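You operate a simulated robot arm through the tools that you are given. There is no shell and no other tool. Be economical: measure what you need, move in short steps, check, and stop when the job is done.

The job below is to be done with a simulated two-armed robot. You get a single attempt, and the scene is never put back.

TASK
Hold the clean basket on the top of the cake bench steady with one hand and put the steel sample can marked "75" from the top of the valve bench in it with the other.

It is judged by the outcome, as a careful person would: the job done as asked, and still so three seconds after it is handed in. It fails if anything else is knocked over, pushed out of place, dropped, spilled or broken.

THE ROBOT
Two 7-joint arms with three-finger grippers on one trunk, on a base that drives. Base frame: it is fixed to the floor where the robot stands at the start and does not move with it; the origin is under the middle of the robot, x ahead of it, y to its left, z up; the surface under the hand at the start is at about z = 0.78. Lengths are in m, angles in degrees, forces in N, time in s.
The left shoulder is at the start at [0.05, 0.154, 0.979], the right one opposite. With the tool pointing down near the work surface each hand reaches from about 0.22 to 0.64 m from the robot's upright axis, wherever it stands, measured 20 degrees to its own side. Places, roughly: clean basket [0.75, 2.25, 0.75]. Payload 2.69 kg a hand.
The tool frame of a hand sits at the grasp point between the pads (the TCP): z along the fingers, y along the line on which they close. The tips reach 0.029 m beyond it. Largest opening 0.12 m; the body of the gripper starts 0.078 m behind the TCP.
Orientation is that of the tool frame in the base frame, as a unit quaternion [x, y, z, w]. With the fingers straight down and closing along the base's y, the tool's x points along the base's -x, its y along +y and its z along -z.

THE INTERFACE
- The arms move only by the tool move_arm. It takes "left_commands", "right_commands" or both (then of equal length, played together; a hand with none holds still); each is a list of rows, each a list of 7 numbers: the shift along the tool's x, y, z in units of 40 mm (1.0 is 40 mm), then the turn, a rotation vector about the tool's x, y, z in units of 8 degrees (1.0 is 8 degrees), then the finger opening in m, from 0 to 0.12. In form: [[tx, ty, tz, rx, ry, rz, hand], ...]. A call has 1 to 8 rows; each row shifts and turns the commanded pose from where the row before left it, along the tool's axes as they then stand. A call with a number of a shift or a turn outside -1 to 1 is refused whole. Rows are played at 5 a second. More than 0.05 m and 8.6 degrees between two rows, or a gripper value outside its range, and nothing of the call is played. A pose out of reach is approached as far as the arm can. The call stops where the force on the tool passes 40 N (or 10 N more than at its start, if that is more) or the arm is blocked; 0.2 s more then pass. The fingers move at their own pace and stop on an object; they squeeze with about 42 N. The grip force told is the motor's: it shows also when the fingers shut on nothing. Time passes only in rows, and 0.2 s behind the last, so rows that do not move let the fingers close. It gives the time, the measured TCP pose, the force on the tool (base axes), the opening and the grip force at its end, in the units of the frame above (readings bear some noise), with the torque about the TCP (base axes, N m) and any sound that the robot's microphone picked up.
- Cameras (640 x 400 px; columns grow to the right, rows downward): "scene" is now at [0.1627, 0.0361, 1.1493]; the picture's right is [0.39, -0.92, 0.00], its down [-0.33, -0.14, -0.93] and it looks along [0.86, 0.36, -0.36] (base axes); focal length 269 px, centre (320, 200). "left" rides on the left gripper at [0.063, 0, -0.104] in its tool frame; the picture's right is [0.00, 1.00, 0.00], its down [-0.83, 0.00, -0.56] and it looks along [-0.56, 0.00, 0.83] (tool axes); focal length 275 px, centre (320, 200). "right" rides on the right gripper at [0.063, 0, -0.104] in its tool frame; the picture's right is [0.00, 1.00, 0.00], its down [-0.83, 0.00, -0.56] and it looks along [-0.56, 0.00, 0.83] (tool axes); focal length 275 px, centre (320, 200). There is no depth. A picture from a camera that has moved, and an enlarged one, comes with that camera's place and axes in the base frame and with its lens.
- grab_frame(camera): a new picture of that camera. No time passes.
- move_column(by): slides the trunk up (or, below 0, down) by that many m; the arms and the scene camera ride with it, the base frame stays. It gives what a move gives, with no picture.
- roll_base(legs): drives the robot by 1 to 6 legs, each [ahead, left, turn to the left] in m, m and degrees, along the robot's own axes; the way and the turn of a leg run together, so that a leg with both is an arc; at most 1.5 m and 180 degrees a leg. The arms and the cameras ride along, it lands a little off, and it stops where it bumps. It gives what a move gives.
- pan_tilt(pan, tilt): turns the head with the scene camera to pan (to the left, within 80 degrees either way) and tilt (down, from -29 to 69), counted from straight ahead of the robot. It gives what a move gives.
- close_up(camera, box): a new picture of the part [left, top, right, bottom] of that camera's present view, enlarged. No time passes.
- close_job(): hands the job in; it is judged then, once.

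Work in short steps. Places have to be worked out from the pictures, the camera data and where the tool is seen: move nearer, look again, correct. Check each grasp and each placing, and mend what went wrong. You have 120 turns and 100 pictures in all, those below and enlarged ones among them. Open the grippers and draw the arms clear of the work before you hand the job in, unless the task says otherwise; then end with one line.

The tools are called after "Call:" as a command line: name --argument value ..., lists and objects as JSON in quotes. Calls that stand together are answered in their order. move_arm: Moves the arms, as the interface text tells. Its arguments: {"type":"object","properties":{"left_commands":{"type":"array","items":{"type":"array","items":{"type":"number"}}},"right_commands":{"type":"array","items":{"type":"array","items":{"type":"number"}}}},"required":[]} The other tools are called the same way: move_column (by) slides the trunk up or down; roll_base (legs) drives the base; pan_tilt (pan, tilt) turns the head that bears the scene camera; grab_frame (camera) takes a picture; close_up (camera, box) takes an enlarged picture of a part of a camera's view; close_job () hands the job in.

At the start:

```text
time_s: 0.0
left_tool_pos: [0.3686, 0.4251, 1.051]
left_tcp_rot: [-0.001, 1.0, 0.001, 0.0]
left_ft_force: [0.7, 0.4, -0.5]
left_ft_torque: [0.03, 0.01, 0.01]
left_finger_gap: 0.1201
left_finger_force: 0.1
right_tool_pos: [0.4043, -0.0375, 1.0309]
right_tcp_rot: [0.0, 1.0, 0.0, 0.0]
right_ft_force: [-0.6, -0.1, 0.1]
right_ft_torque: [0.03, -0.03, -0.02]
right_finger_gap: 0.12
right_finger_force: 0.0
trunk travel left (down, up): [-0.35, 0.088]
robot x, y, heading: [-0.0032, -0.0004, 0.1]
head pan, tilt: [22.9, 21.1]
```

scene: 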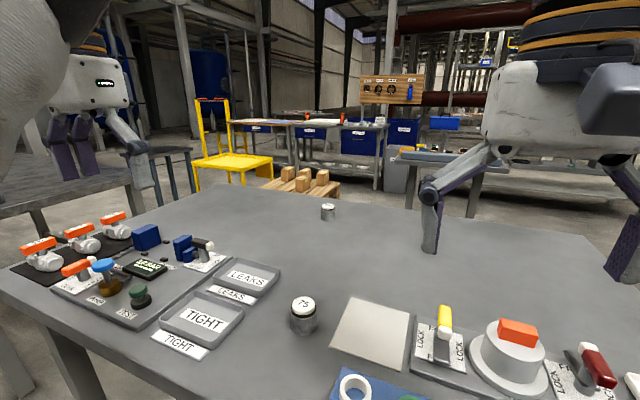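
right: 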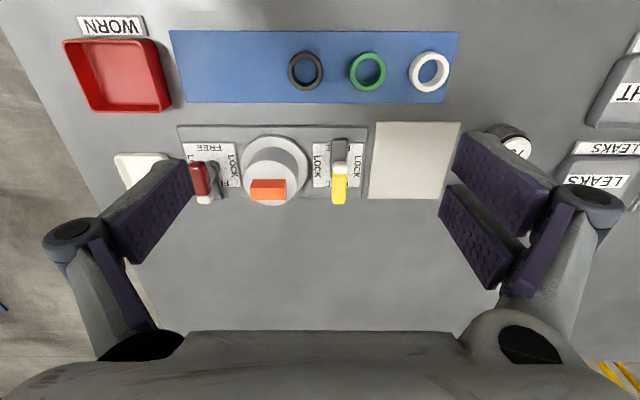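
left: 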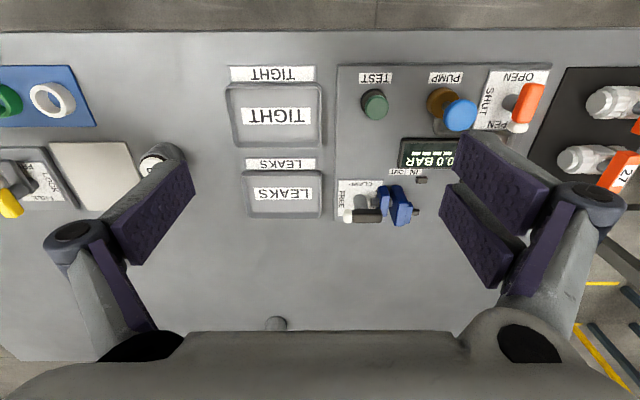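

The can marked "75" appears at about [0.47, 0.20]. I'll enlarge it and the second can before choosing, and pan toward the basket.

Call:
close_up --camera "scene" --box '[250, 190, 370, 350]'

Call:
pan_tilt --pan 72 --tilt 15

Call:
grab_frame --camera "scene"

```text
2.50 times, centred on (310, 270) of scene
camera zoom: at [0.1627, 0.0361, 1.1493], right [0.39, -0.92, 0.0], down [-0.33, -0.14, -0.93], along [0.86, 0.36, -0.36], focal length 673 px, centre (345, 25)
```

zoom: 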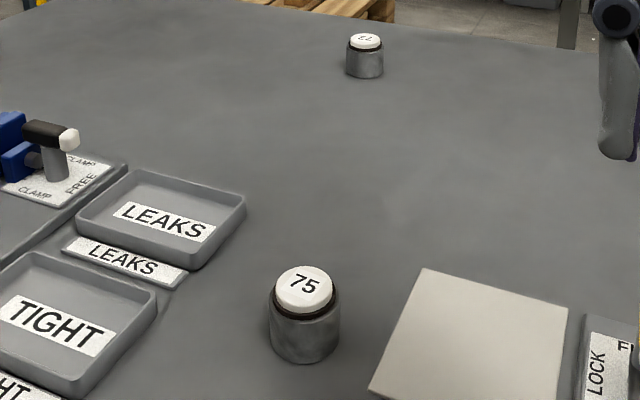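

```text
time_s: 1.2
left_tool_pos: [0.369, 0.4241, 1.0516]
left_tcp_rot: [0.0, 1.0, 0.0, 0.001]
left_ft_force: [-0.4, 0.3, 0.2]
left_ft_torque: [0.01, 0.0, 0.02]
left_finger_gap: 0.12
left_finger_force: 0.0
right_tool_pos: [0.4046, -0.0384, 1.0316]
right_tcp_rot: [0.0, 1.0, 0.0, 0.0]
right_ft_force: [0.3, 0.2, 0.4]
right_ft_torque: [0.03, 0.01, -0.02]
right_finger_gap: 0.12
right_finger_force: 0.0
trunk travel left (down, up): [-0.35, 0.088]
robot x, y, heading: [-0.0001, -0.0023, -0.0]
head pan, tilt: [72.0, 15.0]
```

```text
95 pictures are left
camera scene: at [0.1061, 0.0887, 1.1592], right [0.95, -0.31, 0.0], down [-0.08, -0.25, -0.97], along [0.3, 0.92, -0.26], focal length 269 px, centre (320, 200)
```

scene: 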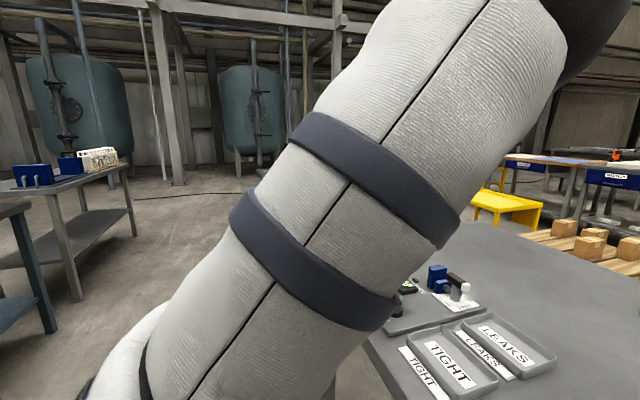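

The upright "75" can is the near one (the other reads 73 or similar). I'll bring the left hand above it at about [0.467, 0.198] and shift the right hand away to make room.

Call:
move_arm --left_commands '[[-0.3, -0.7, 0.2, 0, 0, 0, 0.12], [-0.3, -0.7, 0.2, 0, 0, 0, 0.12], [-0.3, -0.7, 0.2, 0, 0, 0, 0.12], [-0.3, -0.7, 0.2, 0, 0, 0, 0.12], [-0.3, -0.7, 0.2, 0, 0, 0, 0.12], [-0.3, -0.7, 0.2, 0, 0, 0, 0.12], [-0.3, -0.7, 0.2, 0, 0, 0, 0.12], [-0.35, -0.75, 0.35, 0, 0, 0, 0.12]]' --right_commands '[[0, -0.6, 0, 0, 0, 0, 0.12], [0, -0.6, 0, 0, 0, 0, 0.12], [0, -0.6, 0, 0, 0, 0, 0.12], [0, -0.6, 0, 0, 0, 0, 0.12], [0, -0.6, 0, 0, 0, 0, 0.12], [0, -0.6, 0, 0, 0, 0, 0.12], [0, 0, 0, 0, 0, 0, 0.12], [0, 0, 0, 0, 0, 0, 0.12]]'

Call:
grab_frame --camera "left"

Call:
grab_frame --camera "scene"

```text
time_s: 3.0
left_tool_pos: [0.4847, 0.2086, 0.9871]
left_tcp_rot: [0.0, 1.0, 0.0, 0.0]
left_ft_force: [-0.6, 1.0, 0.6]
left_ft_torque: [0.02, 0.0, 0.02]
left_finger_gap: 0.1199
left_finger_force: 0.1
left hand out of reach, approached as far as the arm can: row 5, 6, 7
right_tool_pos: [0.4047, -0.183, 1.0318]
right_tcp_rot: [0.0, 1.0, 0.0, 0.0]
right_ft_force: [-0.5, -0.1, 0.0]
right_ft_torque: [-0.01, 0.0, 0.03]
right_finger_gap: 0.1198
right_finger_force: 0.0
trunk travel left (down, up): [-0.35, 0.088]
robot x, y, heading: [0.0013, 0.0013, -0.3]
head pan, tilt: [72.0, 15.0]
```

```text
94 pictures are left
camera left: at [0.4209, 0.2089, 1.0898], right [0.0, 1.0, 0.0], down [0.83, 0.0, 0.56], along [0.56, 0.0, -0.83], focal length 275 px, centre (320, 200)
```

left: 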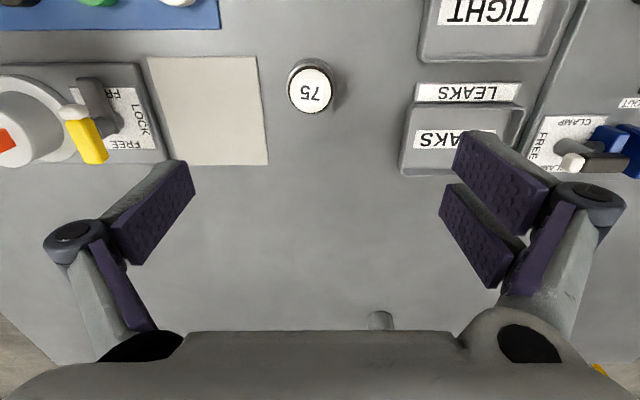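

```text
93 pictures are left
camera scene: at [0.1062, 0.0884, 1.1592], right [0.95, -0.31, 0.0], down [-0.08, -0.25, -0.97], along [0.3, 0.92, -0.26], focal length 269 px, centre (320, 200)
```

scene: 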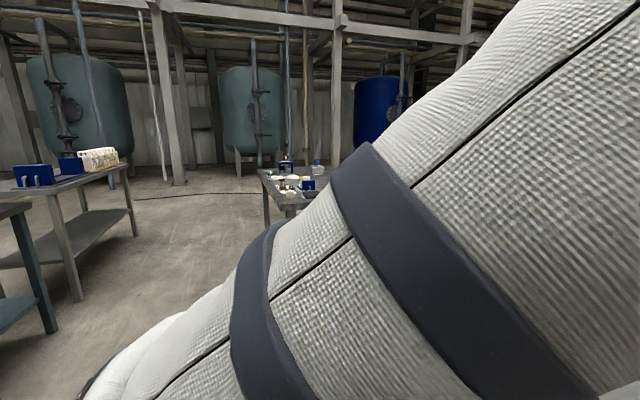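

The "75" can lies centred near [0.478, 0.201], top at about z 0.83 and about 43 mm wide. I'll go down to z≈0.87 and check alignment.

Call:
move_arm --left_commands '[[0.17, -0.18, 0, 0, 0, 0, 0.12], [0, 0, 0.7, 0, 0, 0, 0.12], [0, 0, 0.7, 0, 0, 0, 0.12], [0, 0, 0.7, 0, 0, 0, 0.12], [0, 0, 0.7, 0, 0, 0, 0.12], [0, 0, 0, 0, 0, 0, 0.12]]'

Call:
grab_frame --camera "left"

```text
time_s: 4.4
left_tool_pos: [0.485, 0.2046, 0.8724]
left_tcp_rot: [-0.001, 1.0, 0.0, 0.0]
left_ft_force: [0.0, 0.0, -0.3]
left_ft_torque: [-0.01, -0.02, 0.0]
left_finger_gap: 0.1202
left_finger_force: 0.1
left hand out of reach, approached as far as the arm can: row 1
right_tool_pos: [0.4043, -0.1815, 1.0343]
right_tcp_rot: [0.0, 1.0, 0.0, 0.0]
right_ft_force: [0.3, 0.2, 0.4]
right_ft_torque: [0.02, 0.0, -0.01]
right_finger_gap: 0.1199
right_finger_force: 0.1
trunk travel left (down, up): [-0.35, 0.088]
robot x, y, heading: [-0.0052, -0.0028, -0.0]
head pan, tilt: [72.0, 15.0]
```

```text
92 pictures are left
camera left: at [0.4209, 0.2055, 0.9757], right [0.01, 1.0, 0.0], down [0.83, 0.0, 0.56], along [0.56, 0.0, -0.83], focal length 275 px, centre (320, 200)
```

left: 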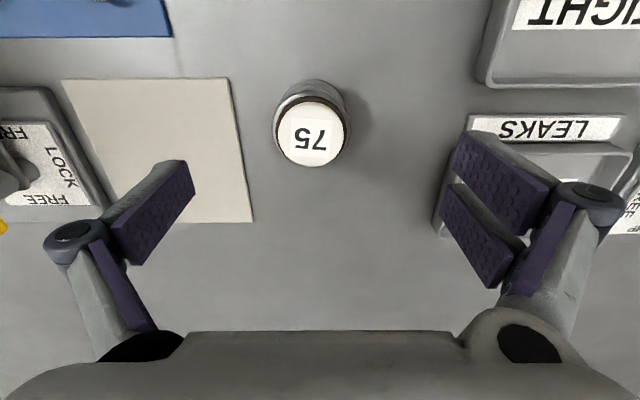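

Lid centre computes to [0.476, 0.200]; I'll correct by −9 mm in x and −4 mm in y, then lower to about z 0.82.

Call:
move_arm --left_commands '[[0.22, -0.11, 0, 0, 0, 0, 0.1], [0, 0, 0.45, 0, 0, 0, 0.1], [0, 0, 0.45, 0, 0, 0, 0.1], [0, 0, 0.4, 0, 0, 0, 0.1], [0, 0, 0, 0, 0, 0, 0.1]]'

Call:
grab_frame --camera "left"

```text
time_s: 5.6
left_tool_pos: [0.4781, 0.1992, 0.8228]
left_tcp_rot: [0.0, 1.0, 0.001, 0.0]
left_ft_force: [-0.4, -0.2, -0.2]
left_ft_torque: [0.0, 0.01, -0.01]
left_finger_gap: 0.0996
left_finger_force: 0.1
right_tool_pos: [0.4051, -0.1826, 1.0317]
right_tcp_rot: [0.0, 1.0, 0.0, 0.002]
right_ft_force: [0.1, 0.7, 0.2]
right_ft_torque: [0.03, -0.04, 0.01]
right_finger_gap: 0.1202
right_finger_force: 0.1
trunk travel left (down, up): [-0.35, 0.088]
robot x, y, heading: [0.0009, 0.0039, 0.0]
head pan, tilt: [72.0, 15.0]
```

```text
91 pictures are left
camera left: at [0.4137, 0.1997, 0.9253], right [0.0, 1.0, 0.0], down [0.83, 0.0, 0.56], along [0.56, 0.0, -0.83], focal length 275 px, centre (320, 200)
```

left: 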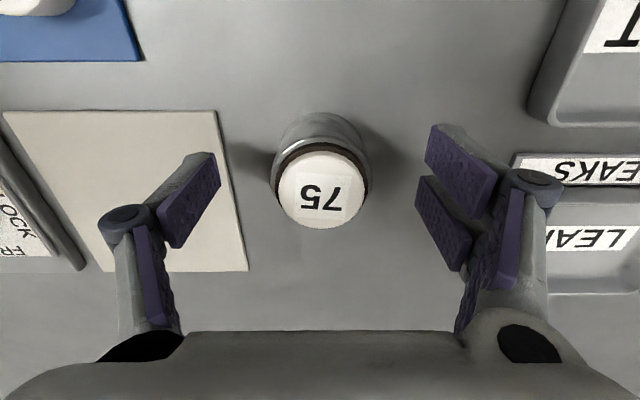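

Can is between the pads, maybe 4 mm nearer than the TCP. I'll nudge that, lower 6 mm and close.

Call:
move_arm --left_commands '[[0.1, 0, 0.15, 0, 0, 0, 0.1], [0, 0, 0, 0, 0, 0, 0.03], [0, 0, 0, 0, 0, 0, 0.03], [0, 0, 0, 0, 0, 0, 0.03], [0, 0, 0, 0, 0, 0, 0.03]]'

Call:
grab_frame --camera "left"

```text
time_s: 6.8
left_tool_pos: [0.4726, 0.2001, 0.8164]
left_tcp_rot: [0.0, 1.0, 0.0, 0.0]
left_ft_force: [-0.7, -0.3, 0.0]
left_ft_torque: [0.0, 0.0, 0.03]
left_finger_gap: 0.0465
left_finger_force: 41.9
right_tool_pos: [0.4041, -0.1819, 1.033]
right_tcp_rot: [0.0, 1.0, 0.0, 0.0]
right_ft_force: [0.1, -0.1, 0.3]
right_ft_torque: [-0.01, -0.02, 0.01]
right_finger_gap: 0.1201
right_finger_force: 0.1
trunk travel left (down, up): [-0.35, 0.088]
robot x, y, heading: [-0.0025, 0.0002, 0.1]
head pan, tilt: [72.0, 15.0]
```

```text
90 pictures are left
camera left: at [0.4094, 0.1999, 0.9192], right [0.0, 1.0, 0.0], down [0.83, 0.0, 0.56], along [0.56, 0.0, -0.83], focal length 275 px, centre (320, 200)
```

left: 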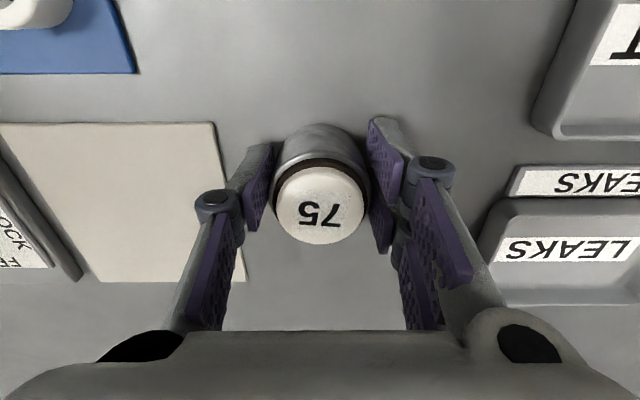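

Gripped at 46.5 mm with 42 N. I'll lift straight up to about z 1.02.

Call:
move_arm --left_commands '[[0, 0, -0.4, 0, 0, 0, 0.03], [0, 0, -0.7, 0, 0, 0, 0.03], [0, 0, -0.8, 0, 0, 0, 0.03], [0, 0, -0.8, 0, 0, 0, 0.03], [0, 0, -0.8, 0, 0, 0, 0.03], [0, 0, -0.8, 0, 0, 0, 0.03], [0, 0, -0.7, 0, 0, 0, 0.03], [0, 0, 0, 0, 0, 0, 0.03]]'

Call:
grab_frame --camera "left"

Call:
pan_tilt --pan 80 --tilt 10

Call:
grab_frame --camera "scene"

```text
time_s: 8.6
left_tool_pos: [0.486, 0.2047, 1.0143]
left_tcp_rot: [0.0, 1.0, 0.0, 0.0]
left_ft_force: [-0.2, 0.3, -1.6]
left_ft_torque: [0.0, 0.02, -0.01]
left_finger_gap: 0.0465
left_finger_force: 41.7
left hand out of reach, approached as far as the arm can: row 4, 5
right_tool_pos: [0.4043, -0.1813, 1.0318]
right_tcp_rot: [0.001, 1.0, -0.001, 0.0]
right_ft_force: [-0.1, -0.3, -0.5]
right_ft_torque: [0.0, -0.01, -0.01]
right_finger_gap: 0.1198
right_finger_force: 0.1
trunk travel left (down, up): [-0.35, 0.088]
robot x, y, heading: [0.0017, -0.0021, 0.0]
head pan, tilt: [72.0, 15.0]
```

```text
89 pictures are left
camera left: at [0.4214, 0.2046, 1.118], right [0.0, 1.0, 0.0], down [0.83, 0.0, 0.56], along [0.56, 0.0, -0.83], focal length 275 px, centre (320, 200)
```

left: 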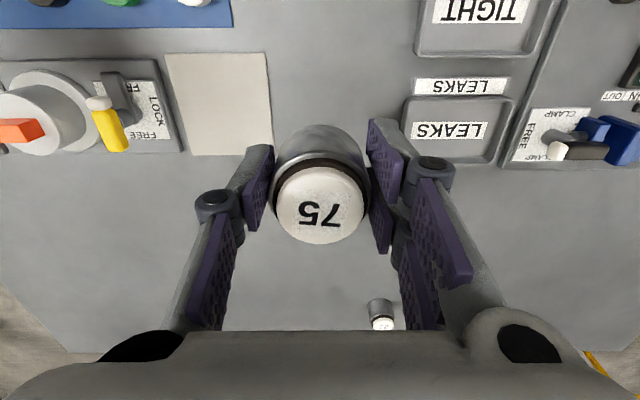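

```text
time_s: 9.3
left_tool_pos: [0.4858, 0.2047, 1.0136]
left_tcp_rot: [0.0, 1.0, 0.0, 0.0]
left_ft_force: [1.0, -0.7, -2.2]
left_ft_torque: [0.01, -0.01, 0.0]
left_finger_gap: 0.0466
left_finger_force: 42.1
right_tool_pos: [0.4053, -0.1828, 1.0321]
right_tcp_rot: [0.0, 1.0, 0.0, 0.0]
right_ft_force: [0.4, 0.4, 0.1]
right_ft_torque: [0.02, 0.01, 0.0]
right_finger_gap: 0.1199
right_finger_force: 0.1
trunk travel left (down, up): [-0.35, 0.088]
robot x, y, heading: [0.0036, -0.0003, -0.0]
head pan, tilt: [80.0, 10.0]
```

```text
88 pictures are left
camera scene: at [0.0934, 0.0915, 1.1673], right [0.98, -0.17, 0.0], down [-0.03, -0.17, -0.98], along [0.17, 0.97, -0.17], focal length 269 px, centre (320, 200)
```

scene: 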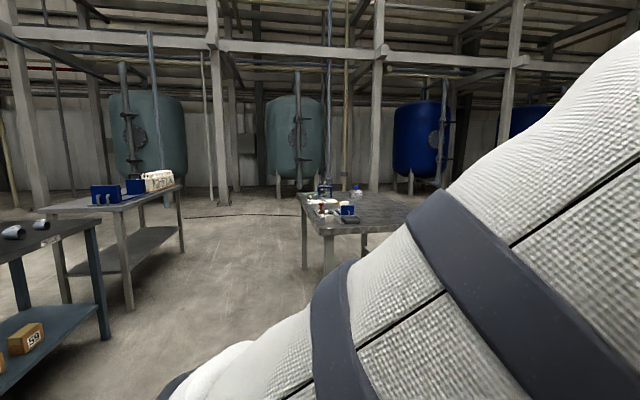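

Can held. I'll enlarge the bench ahead-left, presumably the cake bench.

Call:
close_up --camera "scene" --box '[280, 170, 420, 260]'

Call:
close_up --camera "scene" --box '[0, 160, 200, 300]'

```text
4.44 times, centred on (350, 215) of scene
camera zoom: at [0.0934, 0.0915, 1.1673], right [0.98, -0.17, 0.0], down [-0.03, -0.17, -0.98], along [0.17, 0.97, -0.17], focal length 1196 px, centre (187, 133)
```

zoom: 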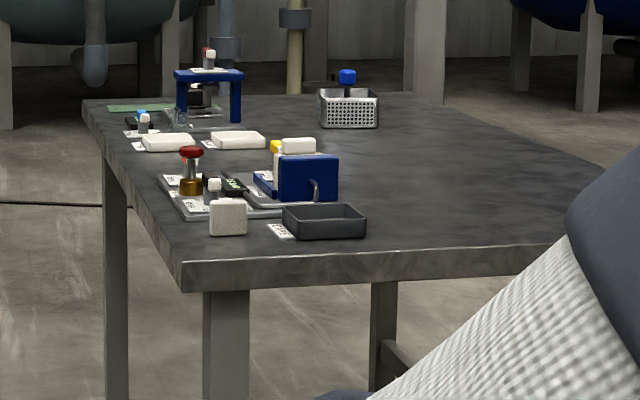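

```text
2.86 times, centred on (100, 230) of scene
camera zoom: at [0.0934, 0.0915, 1.1673], right [0.98, -0.17, 0.0], down [-0.03, -0.17, -0.98], along [0.17, 0.97, -0.17], focal length 769 px, centre (949, 114)
```

zoom: 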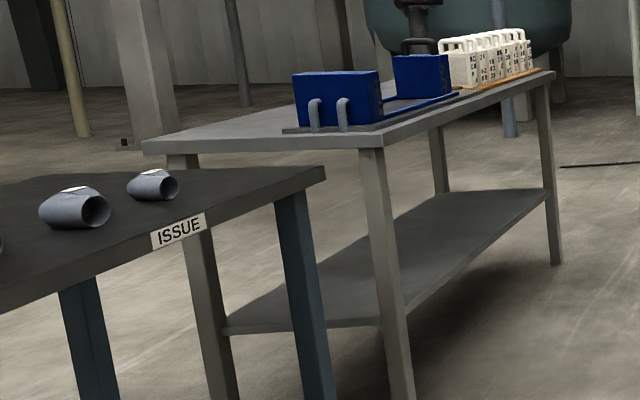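

The perforated basket with a blue object above it is at roughly [0.75–0.85, 2.3]. The bench's near side appears to run along x≈0.34, so it can be approached facing +x. I'll raise the trunk and drive left partway, slightly back, then look again.

Call:
move_column --by 0.08

Call:
roll_base --legs '[[-0.08, 0.5, 0], [0, 0.6, 0]]'

Call:
pan_tilt --pan 60 --tilt 25

Call:
grab_frame --camera "scene"

```text
time_s: 10.4
left_tool_pos: [0.4865, 0.2049, 1.0906]
left_tcp_rot: [0.0, 1.0, 0.001, -0.002]
left_ft_force: [-0.4, -0.2, -1.6]
left_ft_torque: [-0.01, 0.04, 0.02]
left_finger_gap: 0.0466
left_finger_force: 41.6
right_tool_pos: [0.4047, -0.1826, 1.1111]
right_tcp_rot: [0.001, 1.0, 0.0, 0.0]
right_ft_force: [1.1, -1.0, -0.3]
right_ft_torque: [0.01, 0.03, -0.01]
right_finger_gap: 0.1198
right_finger_force: 0.0
trunk travel left (down, up): [-0.43, 0.008]
robot x, y, heading: [-0.0021, -0.0052, -0.1]
head pan, tilt: [80.0, 10.0]
```

```text
time_s: 19.5
left_tool_pos: [0.4155, 1.3003, 1.0934]
left_tcp_rot: [0.007, 1.0, 0.001, 0.0]
left_ft_force: [0.0, -0.8, -1.9]
left_ft_torque: [-0.01, 0.0, -0.03]
left_finger_gap: 0.0465
left_finger_force: 41.9
right_tool_pos: [0.3283, 0.9143, 1.1123]
right_tcp_rot: [0.007, 1.0, 0.0, 0.0]
right_ft_force: [-0.2, -0.1, -0.6]
right_ft_torque: [-0.01, -0.01, -0.02]
right_finger_gap: 0.12
right_finger_force: 0.1
trunk travel left (down, up): [-0.43, 0.008]
robot x, y, heading: [-0.0746, 1.1024, -0.8]
head pan, tilt: [80.0, 10.0]
```

```text
time_s: 20.3
left_tool_pos: [0.414, 1.3004, 1.0928]
left_tcp_rot: [0.007, 1.0, 0.0, -0.001]
left_ft_force: [-0.2, 0.0, -0.9]
left_ft_torque: [0.01, -0.02, 0.0]
left_finger_gap: 0.0466
left_finger_force: 41.7
right_tool_pos: [0.3285, 0.9141, 1.1124]
right_tcp_rot: [0.007, 1.0, -0.001, -0.001]
right_ft_force: [0.6, 0.6, 0.4]
right_ft_torque: [0.01, 0.03, 0.0]
right_finger_gap: 0.1201
right_finger_force: 0.1
trunk travel left (down, up): [-0.43, 0.008]
robot x, y, heading: [-0.0748, 1.0998, -0.7]
head pan, tilt: [60.0, 25.0]
```

```text
85 pictures are left
camera scene: at [-0.0132, 1.1807, 1.2364], right [0.86, -0.51, 0.0], down [-0.22, -0.36, -0.91], along [0.46, 0.78, -0.42], focal length 269 px, centre (320, 200)
```

scene: 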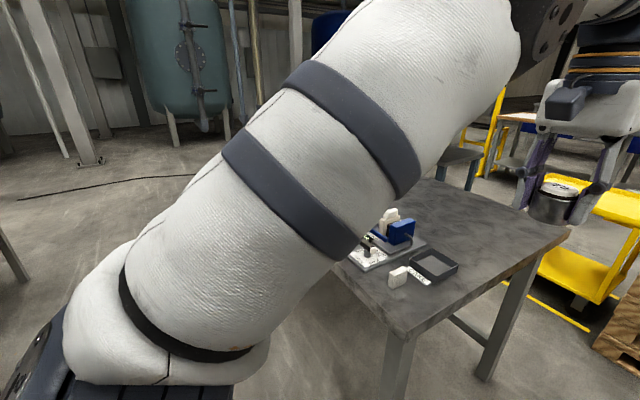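

The bench spans about x 0.33–1.1 from y 1.42 onward. I need to know how far forward the base can stand, so I'll drive to y≈2.1, then look down.

Call:
roll_base --legs '[[0, 0.9, 0.7]]'

Call:
pan_tilt --pan 20 --tilt 35

Call:
grab_frame --camera "scene"

Call:
grab_frame --camera "right"

```text
time_s: 27.4
left_tool_pos: [0.412, 2.1839, 1.0928]
left_tcp_rot: [-0.003, 1.0, 0.001, 0.0]
left_ft_force: [0.3, 0.5, -1.0]
left_ft_torque: [0.0, 0.0, -0.03]
left_finger_gap: 0.0465
left_finger_force: 42.3
right_tool_pos: [0.335, 1.7958, 1.1121]
right_tcp_rot: [-0.003, 1.0, 0.0, 0.001]
right_ft_force: [-0.4, 0.3, -0.4]
right_ft_torque: [-0.05, -0.01, 0.02]
right_finger_gap: 0.1202
right_finger_force: 0.0
trunk travel left (down, up): [-0.43, 0.008]
robot x, y, heading: [-0.0699, 1.9775, 0.2]
head pan, tilt: [60.0, 25.0]
```

```text
time_s: 28.5
left_tool_pos: [0.4135, 2.1849, 1.0944]
left_tcp_rot: [-0.003, 1.0, 0.0, -0.001]
left_ft_force: [1.2, -0.4, -1.9]
left_ft_torque: [0.02, 0.03, 0.02]
left_finger_gap: 0.0464
left_finger_force: 41.5
right_tool_pos: [0.3333, 1.7974, 1.1118]
right_tcp_rot: [-0.004, 1.0, 0.0, 0.001]
right_ft_force: [-0.2, 0.0, 1.2]
right_ft_torque: [-0.01, -0.02, -0.02]
right_finger_gap: 0.12
right_finger_force: 0.0
trunk travel left (down, up): [-0.43, 0.008]
robot x, y, heading: [-0.0717, 1.9747, 0.2]
head pan, tilt: [20.0, 35.0]
```

```text
84 pictures are left
camera scene: at [0.0247, 2.0073, 1.2206], right [0.35, -0.94, 0.0], down [-0.54, -0.2, -0.82], along [0.77, 0.29, -0.57], focal length 269 px, centre (320, 200)
```

scene: 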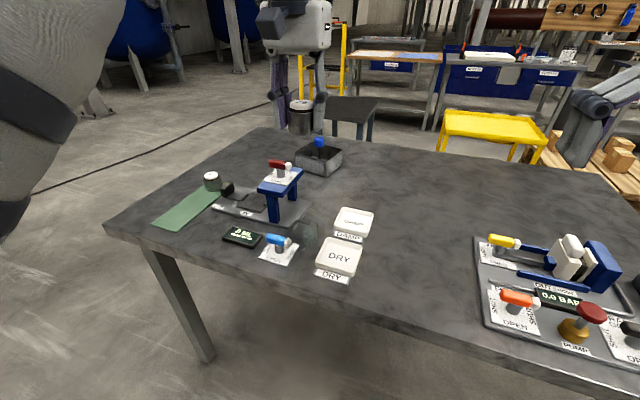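

```text
83 pictures are left
camera right: at [0.2705, 1.7958, 1.2149], right [-0.01, 1.0, 0.0], down [0.83, 0.01, 0.56], along [0.56, 0.01, -0.83], focal length 275 px, centre (320, 200)
```

right: 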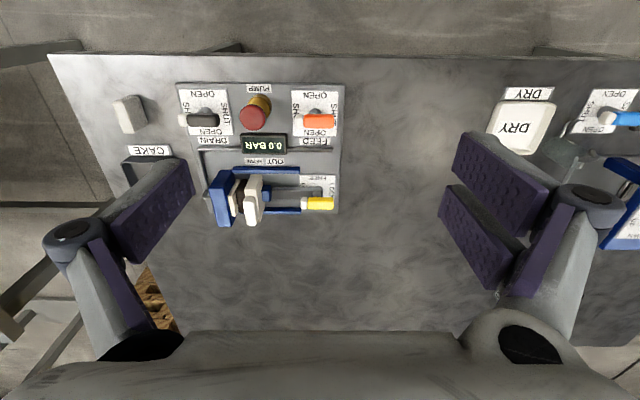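

The basket stands near the far side of this bench. I'll enlarge it.

Call:
close_up --camera "scene" --box '[200, 110, 400, 235]'

Call:
pan_tilt --pan -10 --tilt 69

Call:
grab_frame --camera "scene"

```text
3.20 times, centred on (300, 172) of scene
camera zoom: at [0.0247, 2.0073, 1.2206], right [0.35, -0.94, 0.0], down [-0.54, -0.2, -0.82], along [0.77, 0.29, -0.57], focal length 861 px, centre (384, 288)
```

zoom: 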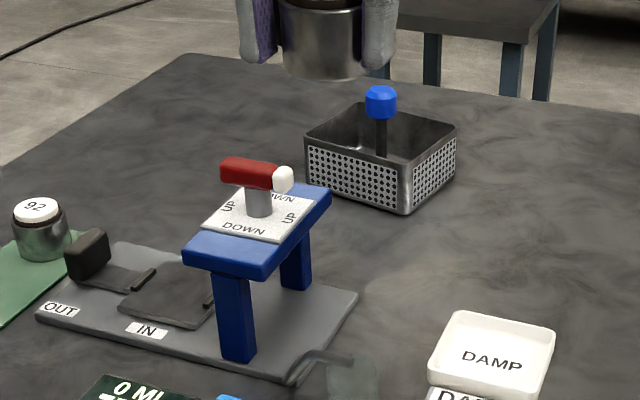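

```text
time_s: 29.4
left_tool_pos: [0.4133, 2.1859, 1.0924]
left_tcp_rot: [-0.003, 1.0, 0.001, 0.001]
left_ft_force: [-0.7, -0.5, -1.8]
left_ft_torque: [0.01, 0.0, 0.02]
left_finger_gap: 0.0466
left_finger_force: 42.0
right_tool_pos: [0.3347, 1.7968, 1.1119]
right_tcp_rot: [-0.004, 1.0, 0.0, 0.001]
right_ft_force: [0.8, 0.2, 0.1]
right_ft_torque: [-0.01, -0.02, -0.02]
right_finger_gap: 0.1202
right_finger_force: 0.0
trunk travel left (down, up): [-0.43, 0.008]
robot x, y, heading: [-0.0702, 1.9753, 0.3]
head pan, tilt: [-10.0, 68.8]
```

```text
81 pictures are left
camera scene: at [-0.0026, 1.9673, 1.177], right [-0.17, -0.99, 0.0], down [-0.92, 0.15, -0.36], along [0.36, -0.06, -0.93], focal length 269 px, centre (320, 200)
```

scene: 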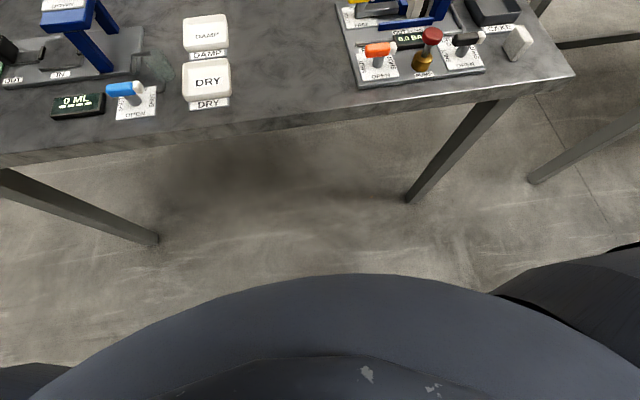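

The basket (≈12 cm square, rim z≈0.84, rotated ≈−13°) has a blue knob on a central post at about [0.794, 2.294, 0.875], which I confirmed by triangulating two views. From this side it is out of reach, so I'll go round the y≈2.66 end to the far (+x) side.

Call:
roll_base --legs '[[0, 1.3, 0]]'

Call:
pan_tilt --pan 0 --tilt 25

Call:
grab_frame --camera "scene"

```text
time_s: 39.7
left_tool_pos: [0.4026, 3.4874, 1.0931]
left_tcp_rot: [-0.003, 1.0, 0.0, 0.0]
left_ft_force: [-0.5, -0.3, -1.3]
left_ft_torque: [0.01, -0.02, -0.04]
left_finger_gap: 0.0461
left_finger_force: 42.0
right_tool_pos: [0.324, 3.1005, 1.112]
right_tcp_rot: [-0.003, 1.0, 0.0, 0.0]
right_ft_force: [-0.2, -0.7, 0.6]
right_ft_torque: [0.01, -0.02, -0.03]
right_finger_gap: 0.1201
right_finger_force: 0.1
trunk travel left (down, up): [-0.43, 0.008]
robot x, y, heading: [-0.0806, 3.2806, 0.5]
head pan, tilt: [-10.0, 68.8]
```

```text
time_s: 40.8
left_tool_pos: [0.401, 3.4874, 1.0927]
left_tcp_rot: [-0.004, 1.0, -0.001, 0.0]
left_ft_force: [-0.3, -0.5, -1.8]
left_ft_torque: [0.0, 0.0, 0.0]
left_finger_gap: 0.0465
left_finger_force: 42.1
right_tool_pos: [0.325, 3.1004, 1.1107]
right_tcp_rot: [-0.004, 1.0, 0.0, 0.0]
right_ft_force: [-0.2, -0.7, -0.4]
right_ft_torque: [-0.03, -0.02, -0.02]
right_finger_gap: 0.1203
right_finger_force: 0.1
trunk travel left (down, up): [-0.43, 0.008]
robot x, y, heading: [-0.0793, 3.2809, 0.5]
head pan, tilt: [0.0, 25.0]
```

```text
80 pictures are left
camera scene: at [0.0243, 3.2799, 1.2363], right [0.01, -1.0, 0.0], down [-0.42, 0.0, -0.91], along [0.91, 0.01, -0.42], focal length 269 px, centre (320, 200)
```

scene: 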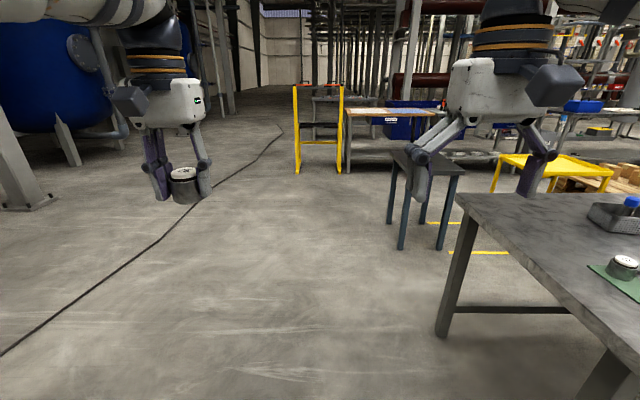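

A side table stands beyond the bench's +x edge (x≥1.76), leaving about 0.7 m between. I'll drive to x≈1.29 at y 3.28, turn to face −x, and then look.

Call:
roll_base --legs '[[1.37, 0, 0], [0, 0, 179.5]]'

Call:
pan_tilt --pan 75 --tilt 35

Call:
grab_frame --camera "scene"

```text
time_s: 55.0
left_tool_pos: [0.8101, 3.0932, 1.0935]
left_tcp_rot: [1.0, -0.014, 0.0, 0.0]
left_ft_force: [0.4, -0.3, -1.2]
left_ft_torque: [-0.01, -0.05, -0.01]
left_finger_gap: 0.0461
left_finger_force: 42.7
right_tool_pos: [0.9013, 3.4777, 1.1114]
right_tcp_rot: [1.0, -0.014, 0.0, 0.0]
right_ft_force: [-0.2, 0.1, 0.7]
right_ft_torque: [0.03, 0.02, 0.03]
right_finger_gap: 0.1199
right_finger_force: 0.0
trunk travel left (down, up): [-0.43, 0.008]
robot x, y, heading: [1.3004, 3.2808, 178.2]
head pan, tilt: [0.0, 25.0]
```

```text
time_s: 56.4
left_tool_pos: [0.8112, 3.0924, 1.0942]
left_tcp_rot: [1.0, -0.014, 0.0, 0.0]
left_ft_force: [0.3, 0.7, -1.9]
left_ft_torque: [0.0, -0.01, 0.01]
left_finger_gap: 0.0457
left_finger_force: 42.4
right_tool_pos: [0.9014, 3.477, 1.1119]
right_tcp_rot: [1.0, -0.014, 0.0, 0.0]
right_ft_force: [0.0, -1.0, 0.1]
right_ft_torque: [-0.03, 0.03, -0.02]
right_finger_gap: 0.12
right_finger_force: 0.0
trunk travel left (down, up): [-0.43, 0.008]
robot x, y, heading: [1.3031, 3.2833, 178.4]
head pan, tilt: [75.0, 35.0]
```

```text
79 pictures are left
camera scene: at [1.263, 3.1998, 1.2206], right [-0.96, 0.29, 0.0], down [0.16, 0.55, -0.82], along [-0.23, -0.79, -0.57], focal length 269 px, centre (320, 200)
```

scene: 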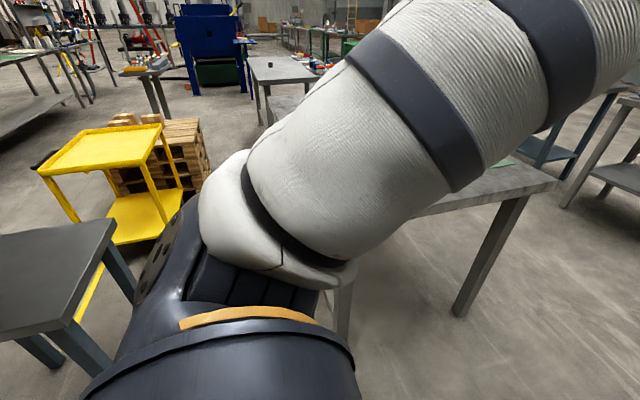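

Gap between bench edge (x≈1.04) and side table (x≈1.72) is ~0.68 m. I'll straighten the heading and slide in halfway at x≈1.28, then look down at clearances.

Call:
roll_base --legs '[[0.02, 0.45, 1.6]]'

Call:
pan_tilt --pan 10 --tilt 69

Call:
grab_frame --camera "scene"

Call:
pan_tilt --pan 80 --tilt 60

Call:
grab_frame --camera "scene"

```text
time_s: 60.4
left_tool_pos: [0.789, 2.6354, 1.0933]
left_tcp_rot: [1.0, -0.001, 0.0, 0.0]
left_ft_force: [0.0, 0.1, -0.8]
left_ft_torque: [-0.01, -0.01, -0.02]
left_finger_gap: 0.0459
left_finger_force: 42.0
right_tool_pos: [0.8708, 3.0231, 1.1129]
right_tcp_rot: [1.0, 0.0, 0.0, 0.0]
right_ft_force: [-0.5, 0.0, -0.6]
right_ft_torque: [0.02, 0.01, -0.01]
right_finger_gap: 0.1199
right_finger_force: 0.0
trunk travel left (down, up): [-0.43, 0.008]
robot x, y, heading: [1.2745, 2.8414, 179.9]
head pan, tilt: [75.0, 35.0]
```

```text
time_s: 61.7
left_tool_pos: [0.7892, 2.6352, 1.0915]
left_tcp_rot: [1.0, 0.0, 0.002, 0.0]
left_ft_force: [0.5, -0.1, -2.8]
left_ft_torque: [-0.02, 0.0, -0.02]
left_finger_gap: 0.046
left_finger_force: 42.6
right_tool_pos: [0.8699, 3.0232, 1.1105]
right_tcp_rot: [1.0, -0.001, -0.001, 0.0]
right_ft_force: [-0.4, -0.9, -0.1]
right_ft_torque: [0.0, -0.01, 0.04]
right_finger_gap: 0.1199
right_finger_force: 0.1
trunk travel left (down, up): [-0.43, 0.008]
robot x, y, heading: [1.2739, 2.8415, 180.0]
head pan, tilt: [10.0, 68.8]
```

```text
78 pictures are left
camera scene: at [1.1955, 2.8172, 1.19], right [-0.33, 0.94, 0.0], down [0.79, 0.28, -0.55], along [-0.52, -0.18, -0.84], focal length 269 px, centre (320, 200)
```

scene: 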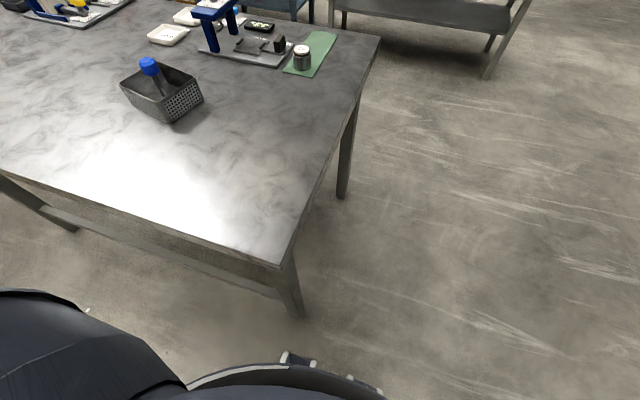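

```text
time_s: 63.1
left_tool_pos: [0.7901, 2.6362, 1.0931]
left_tcp_rot: [1.0, 0.0, -0.001, 0.0]
left_ft_force: [0.8, 0.5, -1.2]
left_ft_torque: [-0.08, 0.0, 0.03]
left_finger_gap: 0.046
left_finger_force: 42.0
right_tool_pos: [0.8704, 3.021, 1.1126]
right_tcp_rot: [1.0, -0.001, 0.0, 0.0]
right_ft_force: [-0.3, 1.0, 0.0]
right_ft_torque: [0.02, -0.05, 0.01]
right_finger_gap: 0.12
right_finger_force: 0.0
trunk travel left (down, up): [-0.43, 0.008]
robot x, y, heading: [1.2734, 2.8381, 180.2]
head pan, tilt: [80.0, 60.0]
```

```text
77 pictures are left
camera scene: at [1.2209, 2.7829, 1.1907], right [-0.81, 0.58, 0.0], down [0.48, 0.68, -0.55], along [-0.32, -0.45, -0.83], focal length 269 px, centre (320, 200)
```

scene: 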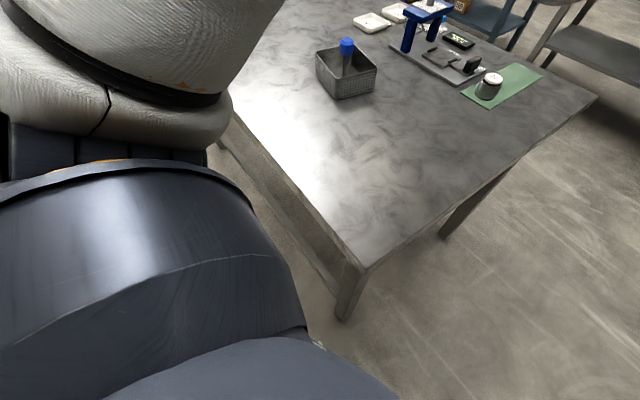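

Base front is at about x 1.16 with the bench edge at 1.08, so there is clearance. I'll continue left to y≈2.29.

Call:
roll_base --legs '[[0, 0.28, 0], [0, 0.27, 0]]'

Call:
pan_tilt --pan 0 --tilt 50

Call:
grab_frame --camera "scene"

```text
time_s: 64.9
left_tool_pos: [0.793, 2.5035, 1.0933]
left_tcp_rot: [1.0, -0.003, 0.0, 0.0]
left_ft_force: [0.1, -0.4, -0.7]
left_ft_torque: [0.06, -0.01, 0.0]
left_finger_gap: 0.0463
left_finger_force: 42.1
right_tool_pos: [0.8753, 2.891, 1.1124]
right_tcp_rot: [1.0, -0.003, -0.001, 0.0]
right_ft_force: [-0.2, -0.3, -0.1]
right_ft_torque: [0.03, 0.0, 0.02]
right_finger_gap: 0.1199
right_finger_force: 0.1
trunk travel left (down, up): [-0.43, 0.008]
robot x, y, heading: [1.2763, 2.7068, 179.5]
head pan, tilt: [80.0, 60.0]
stopped in leg 1: the robot was blocked; the commanded pose is now the measured one
```

```text
time_s: 66.4
left_tool_pos: [0.7912, 2.5052, 1.093]
left_tcp_rot: [1.0, -0.003, 0.0, -0.001]
left_ft_force: [0.6, -0.3, -1.6]
left_ft_torque: [-0.01, 0.01, 0.0]
left_finger_gap: 0.0458
left_finger_force: 42.0
right_tool_pos: [0.8755, 2.892, 1.1126]
right_tcp_rot: [1.0, -0.005, 0.0, 0.0]
right_ft_force: [0.7, 0.1, -0.7]
right_ft_torque: [0.0, 0.06, -0.01]
right_finger_gap: 0.1203
right_finger_force: 0.1
trunk travel left (down, up): [-0.43, 0.008]
robot x, y, heading: [1.2784, 2.705, 179.7]
head pan, tilt: [0.0, 50.0]
```

```text
76 pictures are left
camera scene: at [1.1892, 2.7072, 1.1989], right [0.01, 1.0, 0.0], down [0.77, 0.0, -0.64], along [-0.64, 0.0, -0.77], focal length 269 px, centre (320, 200)
```

scene: 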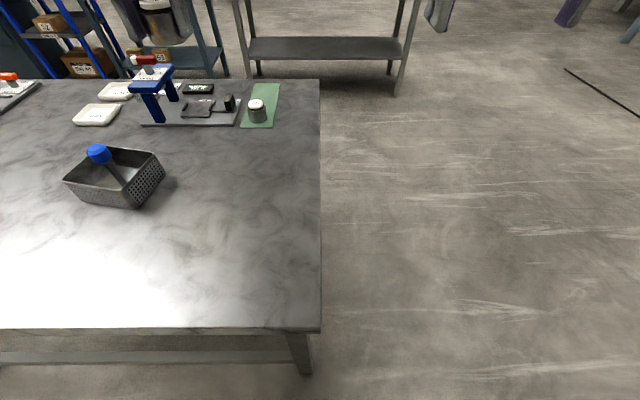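

The base was blocked at y≈2.71, cause not visible yet: either the bench corner/leg or the side table. I'll look down left and down ahead to see what is touching.

Call:
pan_tilt --pan 80 --tilt 45

Call:
grab_frame --camera "scene"

Call:
pan_tilt --pan 0 --tilt 69

Call:
grab_frame --camera "scene"

```text
time_s: 68.0
left_tool_pos: [0.7928, 2.5058, 1.0931]
left_tcp_rot: [1.0, -0.003, 0.0, 0.001]
left_ft_force: [-0.2, -0.3, -2.6]
left_ft_torque: [0.01, 0.01, 0.0]
left_finger_gap: 0.0457
left_finger_force: 42.0
right_tool_pos: [0.8753, 2.8923, 1.113]
right_tcp_rot: [1.0, -0.005, 0.001, 0.0]
right_ft_force: [0.3, 0.6, -0.1]
right_ft_torque: [0.02, -0.01, 0.01]
right_finger_gap: 0.1196
right_finger_force: 0.0
trunk travel left (down, up): [-0.43, 0.008]
robot x, y, heading: [1.2772, 2.705, 179.6]
head pan, tilt: [80.0, 45.0]
```

```text
75 pictures are left
camera scene: at [1.2515, 2.6268, 1.2058], right [-0.98, 0.18, 0.0], down [0.13, 0.7, -0.71], along [-0.13, -0.7, -0.71], focal length 269 px, centre (320, 200)
```

scene: 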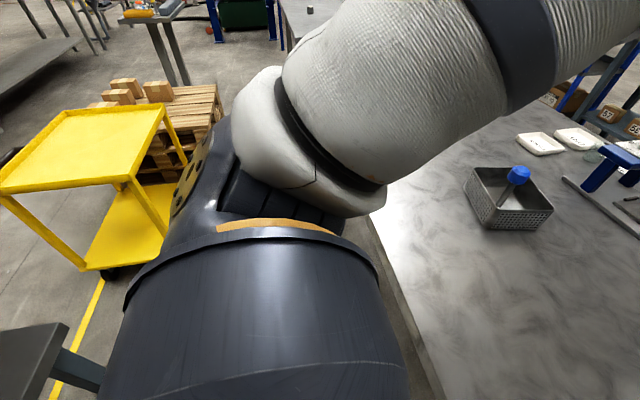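

```text
time_s: 69.5
left_tool_pos: [0.7918, 2.5057, 1.0926]
left_tcp_rot: [1.0, -0.003, 0.002, 0.0]
left_ft_force: [0.1, -0.1, -1.4]
left_ft_torque: [0.02, 0.0, 0.0]
left_finger_gap: 0.0457
left_finger_force: 41.5
right_tool_pos: [0.8758, 2.8917, 1.1118]
right_tcp_rot: [1.0, -0.005, 0.0, -0.001]
right_ft_force: [-0.1, -0.2, 0.5]
right_ft_torque: [-0.01, 0.0, 0.01]
right_finger_gap: 0.12
right_finger_force: 0.1
trunk travel left (down, up): [-0.43, 0.008]
robot x, y, heading: [1.2807, 2.7068, 179.7]
head pan, tilt: [0.0, 68.8]
```

```text
74 pictures are left
camera scene: at [1.199, 2.6847, 1.1903], right [-0.31, 0.95, 0.0], down [0.79, 0.26, -0.55], along [-0.52, -0.17, -0.83], focal length 269 px, centre (320, 200)
```

scene: 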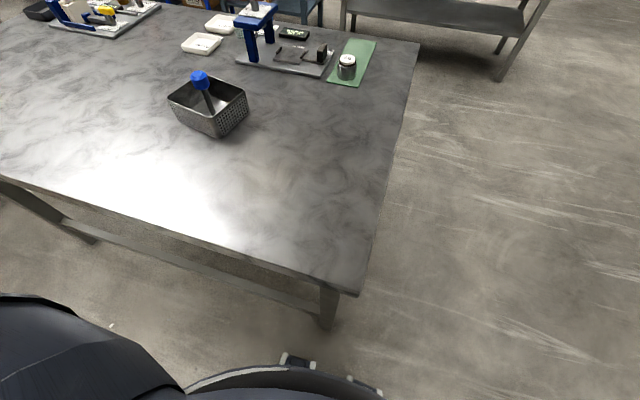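

Nothing visible explains the block clearly, and squeezing past the side table is risky. The end of the bench (y≈2.71) is open and the knob is only about 0.41 m in from it. I'll back out, face −y and approach from that end.

Call:
roll_base --legs '[[0, -0.65, 0], [0, 0, 90.3], [0, -0.47, 0]]'

Call:
pan_tilt --pan 0 --tilt 40

Call:
grab_frame --camera "scene"

```text
time_s: 82.6
left_tool_pos: [1.0083, 2.8598, 1.0931]
left_tcp_rot: [0.702, 0.712, 0.0, 0.0]
left_ft_force: [-0.3, 0.7, -1.1]
left_ft_torque: [0.02, -0.01, 0.0]
left_finger_gap: 0.0456
left_finger_force: 42.2
right_tool_pos: [0.6211, 2.9359, 1.1127]
right_tcp_rot: [0.703, 0.711, 0.0, 0.0]
right_ft_force: [-0.4, -0.1, 0.2]
right_ft_torque: [0.0, -0.03, -0.04]
right_finger_gap: 0.1201
right_finger_force: 0.1
trunk travel left (down, up): [-0.43, 0.008]
robot x, y, heading: [0.7977, 3.3395, -89.3]
head pan, tilt: [0.0, 68.8]
```

```text
time_s: 83.5
left_tool_pos: [1.0082, 2.8612, 1.0928]
left_tcp_rot: [0.703, 0.711, -0.001, 0.0]
left_ft_force: [0.3, 0.5, -1.4]
left_ft_torque: [0.0, 0.0, 0.02]
left_finger_gap: 0.0461
left_finger_force: 42.1
right_tool_pos: [0.6204, 2.9368, 1.1122]
right_tcp_rot: [0.704, 0.711, -0.001, 0.0]
right_ft_force: [0.8, -0.4, -0.5]
right_ft_torque: [-0.02, 0.01, -0.03]
right_finger_gap: 0.1197
right_finger_force: 0.0
trunk travel left (down, up): [-0.43, 0.008]
robot x, y, heading: [0.7978, 3.344, -89.2]
head pan, tilt: [0.0, 40.0]
```

```text
73 pictures are left
camera scene: at [0.7994, 3.2452, 1.213], right [-1.0, -0.01, 0.0], down [-0.01, 0.64, -0.77], along [0.01, -0.77, -0.64], focal length 269 px, centre (320, 200)
```

scene: 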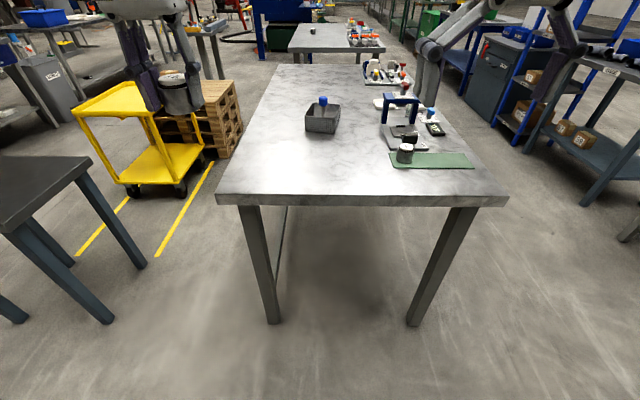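

Clear approach: bench end at y≈2.717, basket dead ahead at x≈0.80, y≈2.30. I'll drive forward 0.36, then look down at the gap.

Call:
roll_base --legs '[[0.36, 0, -0.8]]'

Call:
pan_tilt --pan 0 --tilt 69

Call:
grab_frame --camera "scene"

```text
time_s: 85.8
left_tool_pos: [1.007, 2.4969, 1.0937]
left_tcp_rot: [0.706, 0.709, -0.001, -0.001]
left_ft_force: [0.3, -0.9, -1.3]
left_ft_torque: [0.04, 0.01, 0.0]
left_finger_gap: 0.0458
left_finger_force: 42.3
right_tool_pos: [0.6201, 2.5748, 1.1123]
right_tcp_rot: [0.706, 0.708, 0.001, 0.0]
right_ft_force: [-0.5, -0.1, 0.8]
right_ft_torque: [0.02, 0.01, 0.02]
right_finger_gap: 0.1203
right_finger_force: 0.0
trunk travel left (down, up): [-0.43, 0.008]
robot x, y, heading: [0.8024, 2.9796, -89.9]
head pan, tilt: [0.0, 40.0]
```

```text
time_s: 86.8
left_tool_pos: [1.0075, 2.4984, 1.0931]
left_tcp_rot: [0.706, 0.708, 0.0, 0.0]
left_ft_force: [-0.1, -0.9, -0.7]
left_ft_torque: [0.02, 0.02, 0.01]
left_finger_gap: 0.0461
left_finger_force: 42.1
right_tool_pos: [0.6199, 2.5757, 1.113]
right_tcp_rot: [0.706, 0.709, 0.0, -0.001]
right_ft_force: [0.3, 0.6, -0.2]
right_ft_torque: [-0.02, 0.0, -0.04]
right_finger_gap: 0.12
right_finger_force: 0.0
trunk travel left (down, up): [-0.43, 0.008]
robot x, y, heading: [0.8005, 2.9836, -89.6]
head pan, tilt: [0.0, 68.8]
```

```text
72 pictures are left
camera scene: at [0.8017, 2.9125, 1.177], right [-1.0, -0.01, 0.0], down [0.0, 0.93, -0.36], along [0.0, -0.36, -0.93], focal length 269 px, centre (320, 200)
```

scene: 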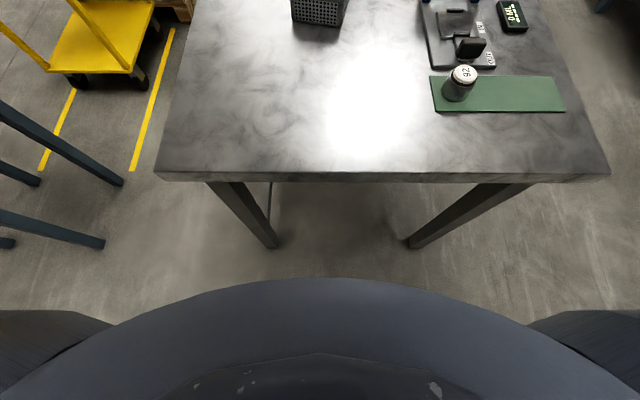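

Gap to the bench is about 0.11 m or more. I'll move ahead 0.09 and look ahead at the basket.

Call:
roll_base --legs '[[0.09, 0, -0.2]]'

Call:
grab_frame --camera "scene"

Call:
pan_tilt --pan 0 --tilt 42

Call:
grab_frame --camera "scene"

```text
time_s: 87.9
left_tool_pos: [1.0067, 2.4056, 1.0931]
left_tcp_rot: [0.707, 0.707, 0.0, 0.0]
left_ft_force: [0.3, 0.6, -2.0]
left_ft_torque: [0.02, 0.02, -0.01]
left_finger_gap: 0.0458
left_finger_force: 42.2
right_tool_pos: [0.6195, 2.4863, 1.1114]
right_tcp_rot: [0.708, 0.707, 0.0, 0.0]
right_ft_force: [0.4, 0.2, -1.3]
right_ft_torque: [0.04, -0.04, 0.02]
right_finger_gap: 0.12
right_finger_force: 0.1
trunk travel left (down, up): [-0.43, 0.008]
robot x, y, heading: [0.8009, 2.8919, -89.8]
head pan, tilt: [0.0, 68.8]
```

```text
71 pictures are left
camera scene: at [0.8017, 2.8212, 1.177], right [-1.0, 0.0, 0.0], down [0.0, 0.93, -0.36], along [0.0, -0.36, -0.93], focal length 269 px, centre (320, 200)
```

scene: 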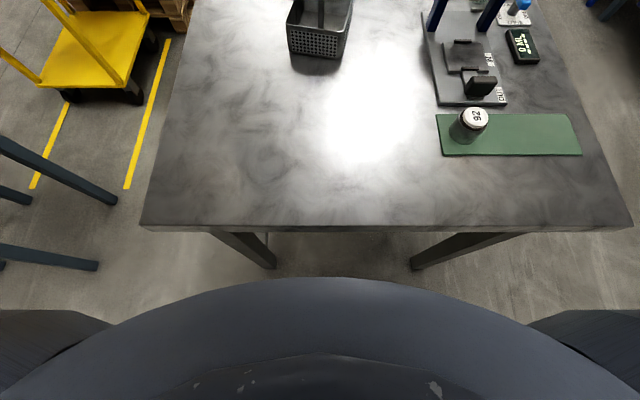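

```text
time_s: 88.8
left_tool_pos: [1.0066, 2.4061, 1.0929]
left_tcp_rot: [0.707, 0.707, 0.001, -0.001]
left_ft_force: [-0.2, -0.3, -0.9]
left_ft_torque: [0.02, -0.01, -0.01]
left_finger_gap: 0.0461
left_finger_force: 42.2
right_tool_pos: [0.6194, 2.4864, 1.1122]
right_tcp_rot: [0.707, 0.707, 0.0, -0.001]
right_ft_force: [0.2, 0.6, -0.2]
right_ft_torque: [0.03, -0.04, 0.04]
right_finger_gap: 0.12
right_finger_force: 0.1
trunk travel left (down, up): [-0.43, 0.008]
robot x, y, heading: [0.7982, 2.8899, -90.3]
head pan, tilt: [0.0, 42.0]
```

```text
70 pictures are left
camera scene: at [0.8017, 2.794, 1.2101], right [-1.0, 0.0, 0.0], down [0.0, 0.67, -0.74], along [0.0, -0.74, -0.67], focal length 269 px, centre (320, 200)
```

scene: 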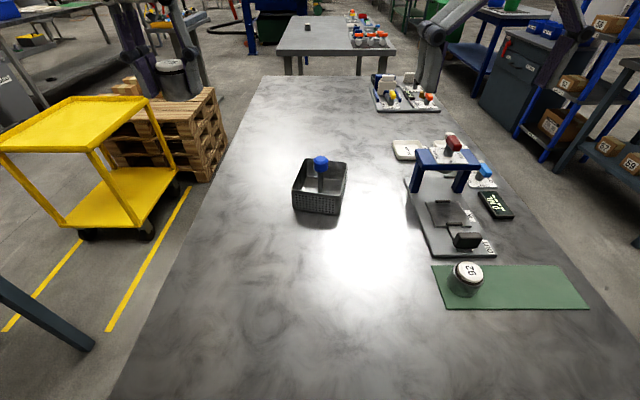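

The basket is squarely ahead. I'll enlarge it to measure the knob, walls and yaw.

Call:
close_up --camera "scene" --box '[270, 140, 370, 225]'

```text
4.71 times, centred on (320, 182) of scene
camera zoom: at [0.8017, 2.794, 1.2101], right [-1.0, 0.0, 0.0], down [0.0, 0.67, -0.74], along [0.0, -0.74, -0.67], focal length 1267 px, centre (320, 282)
```

zoom: 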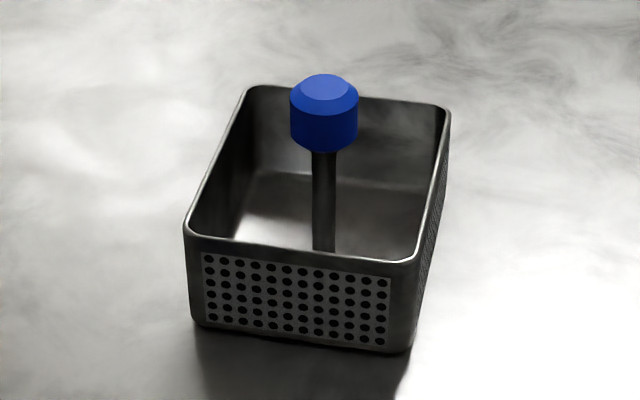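

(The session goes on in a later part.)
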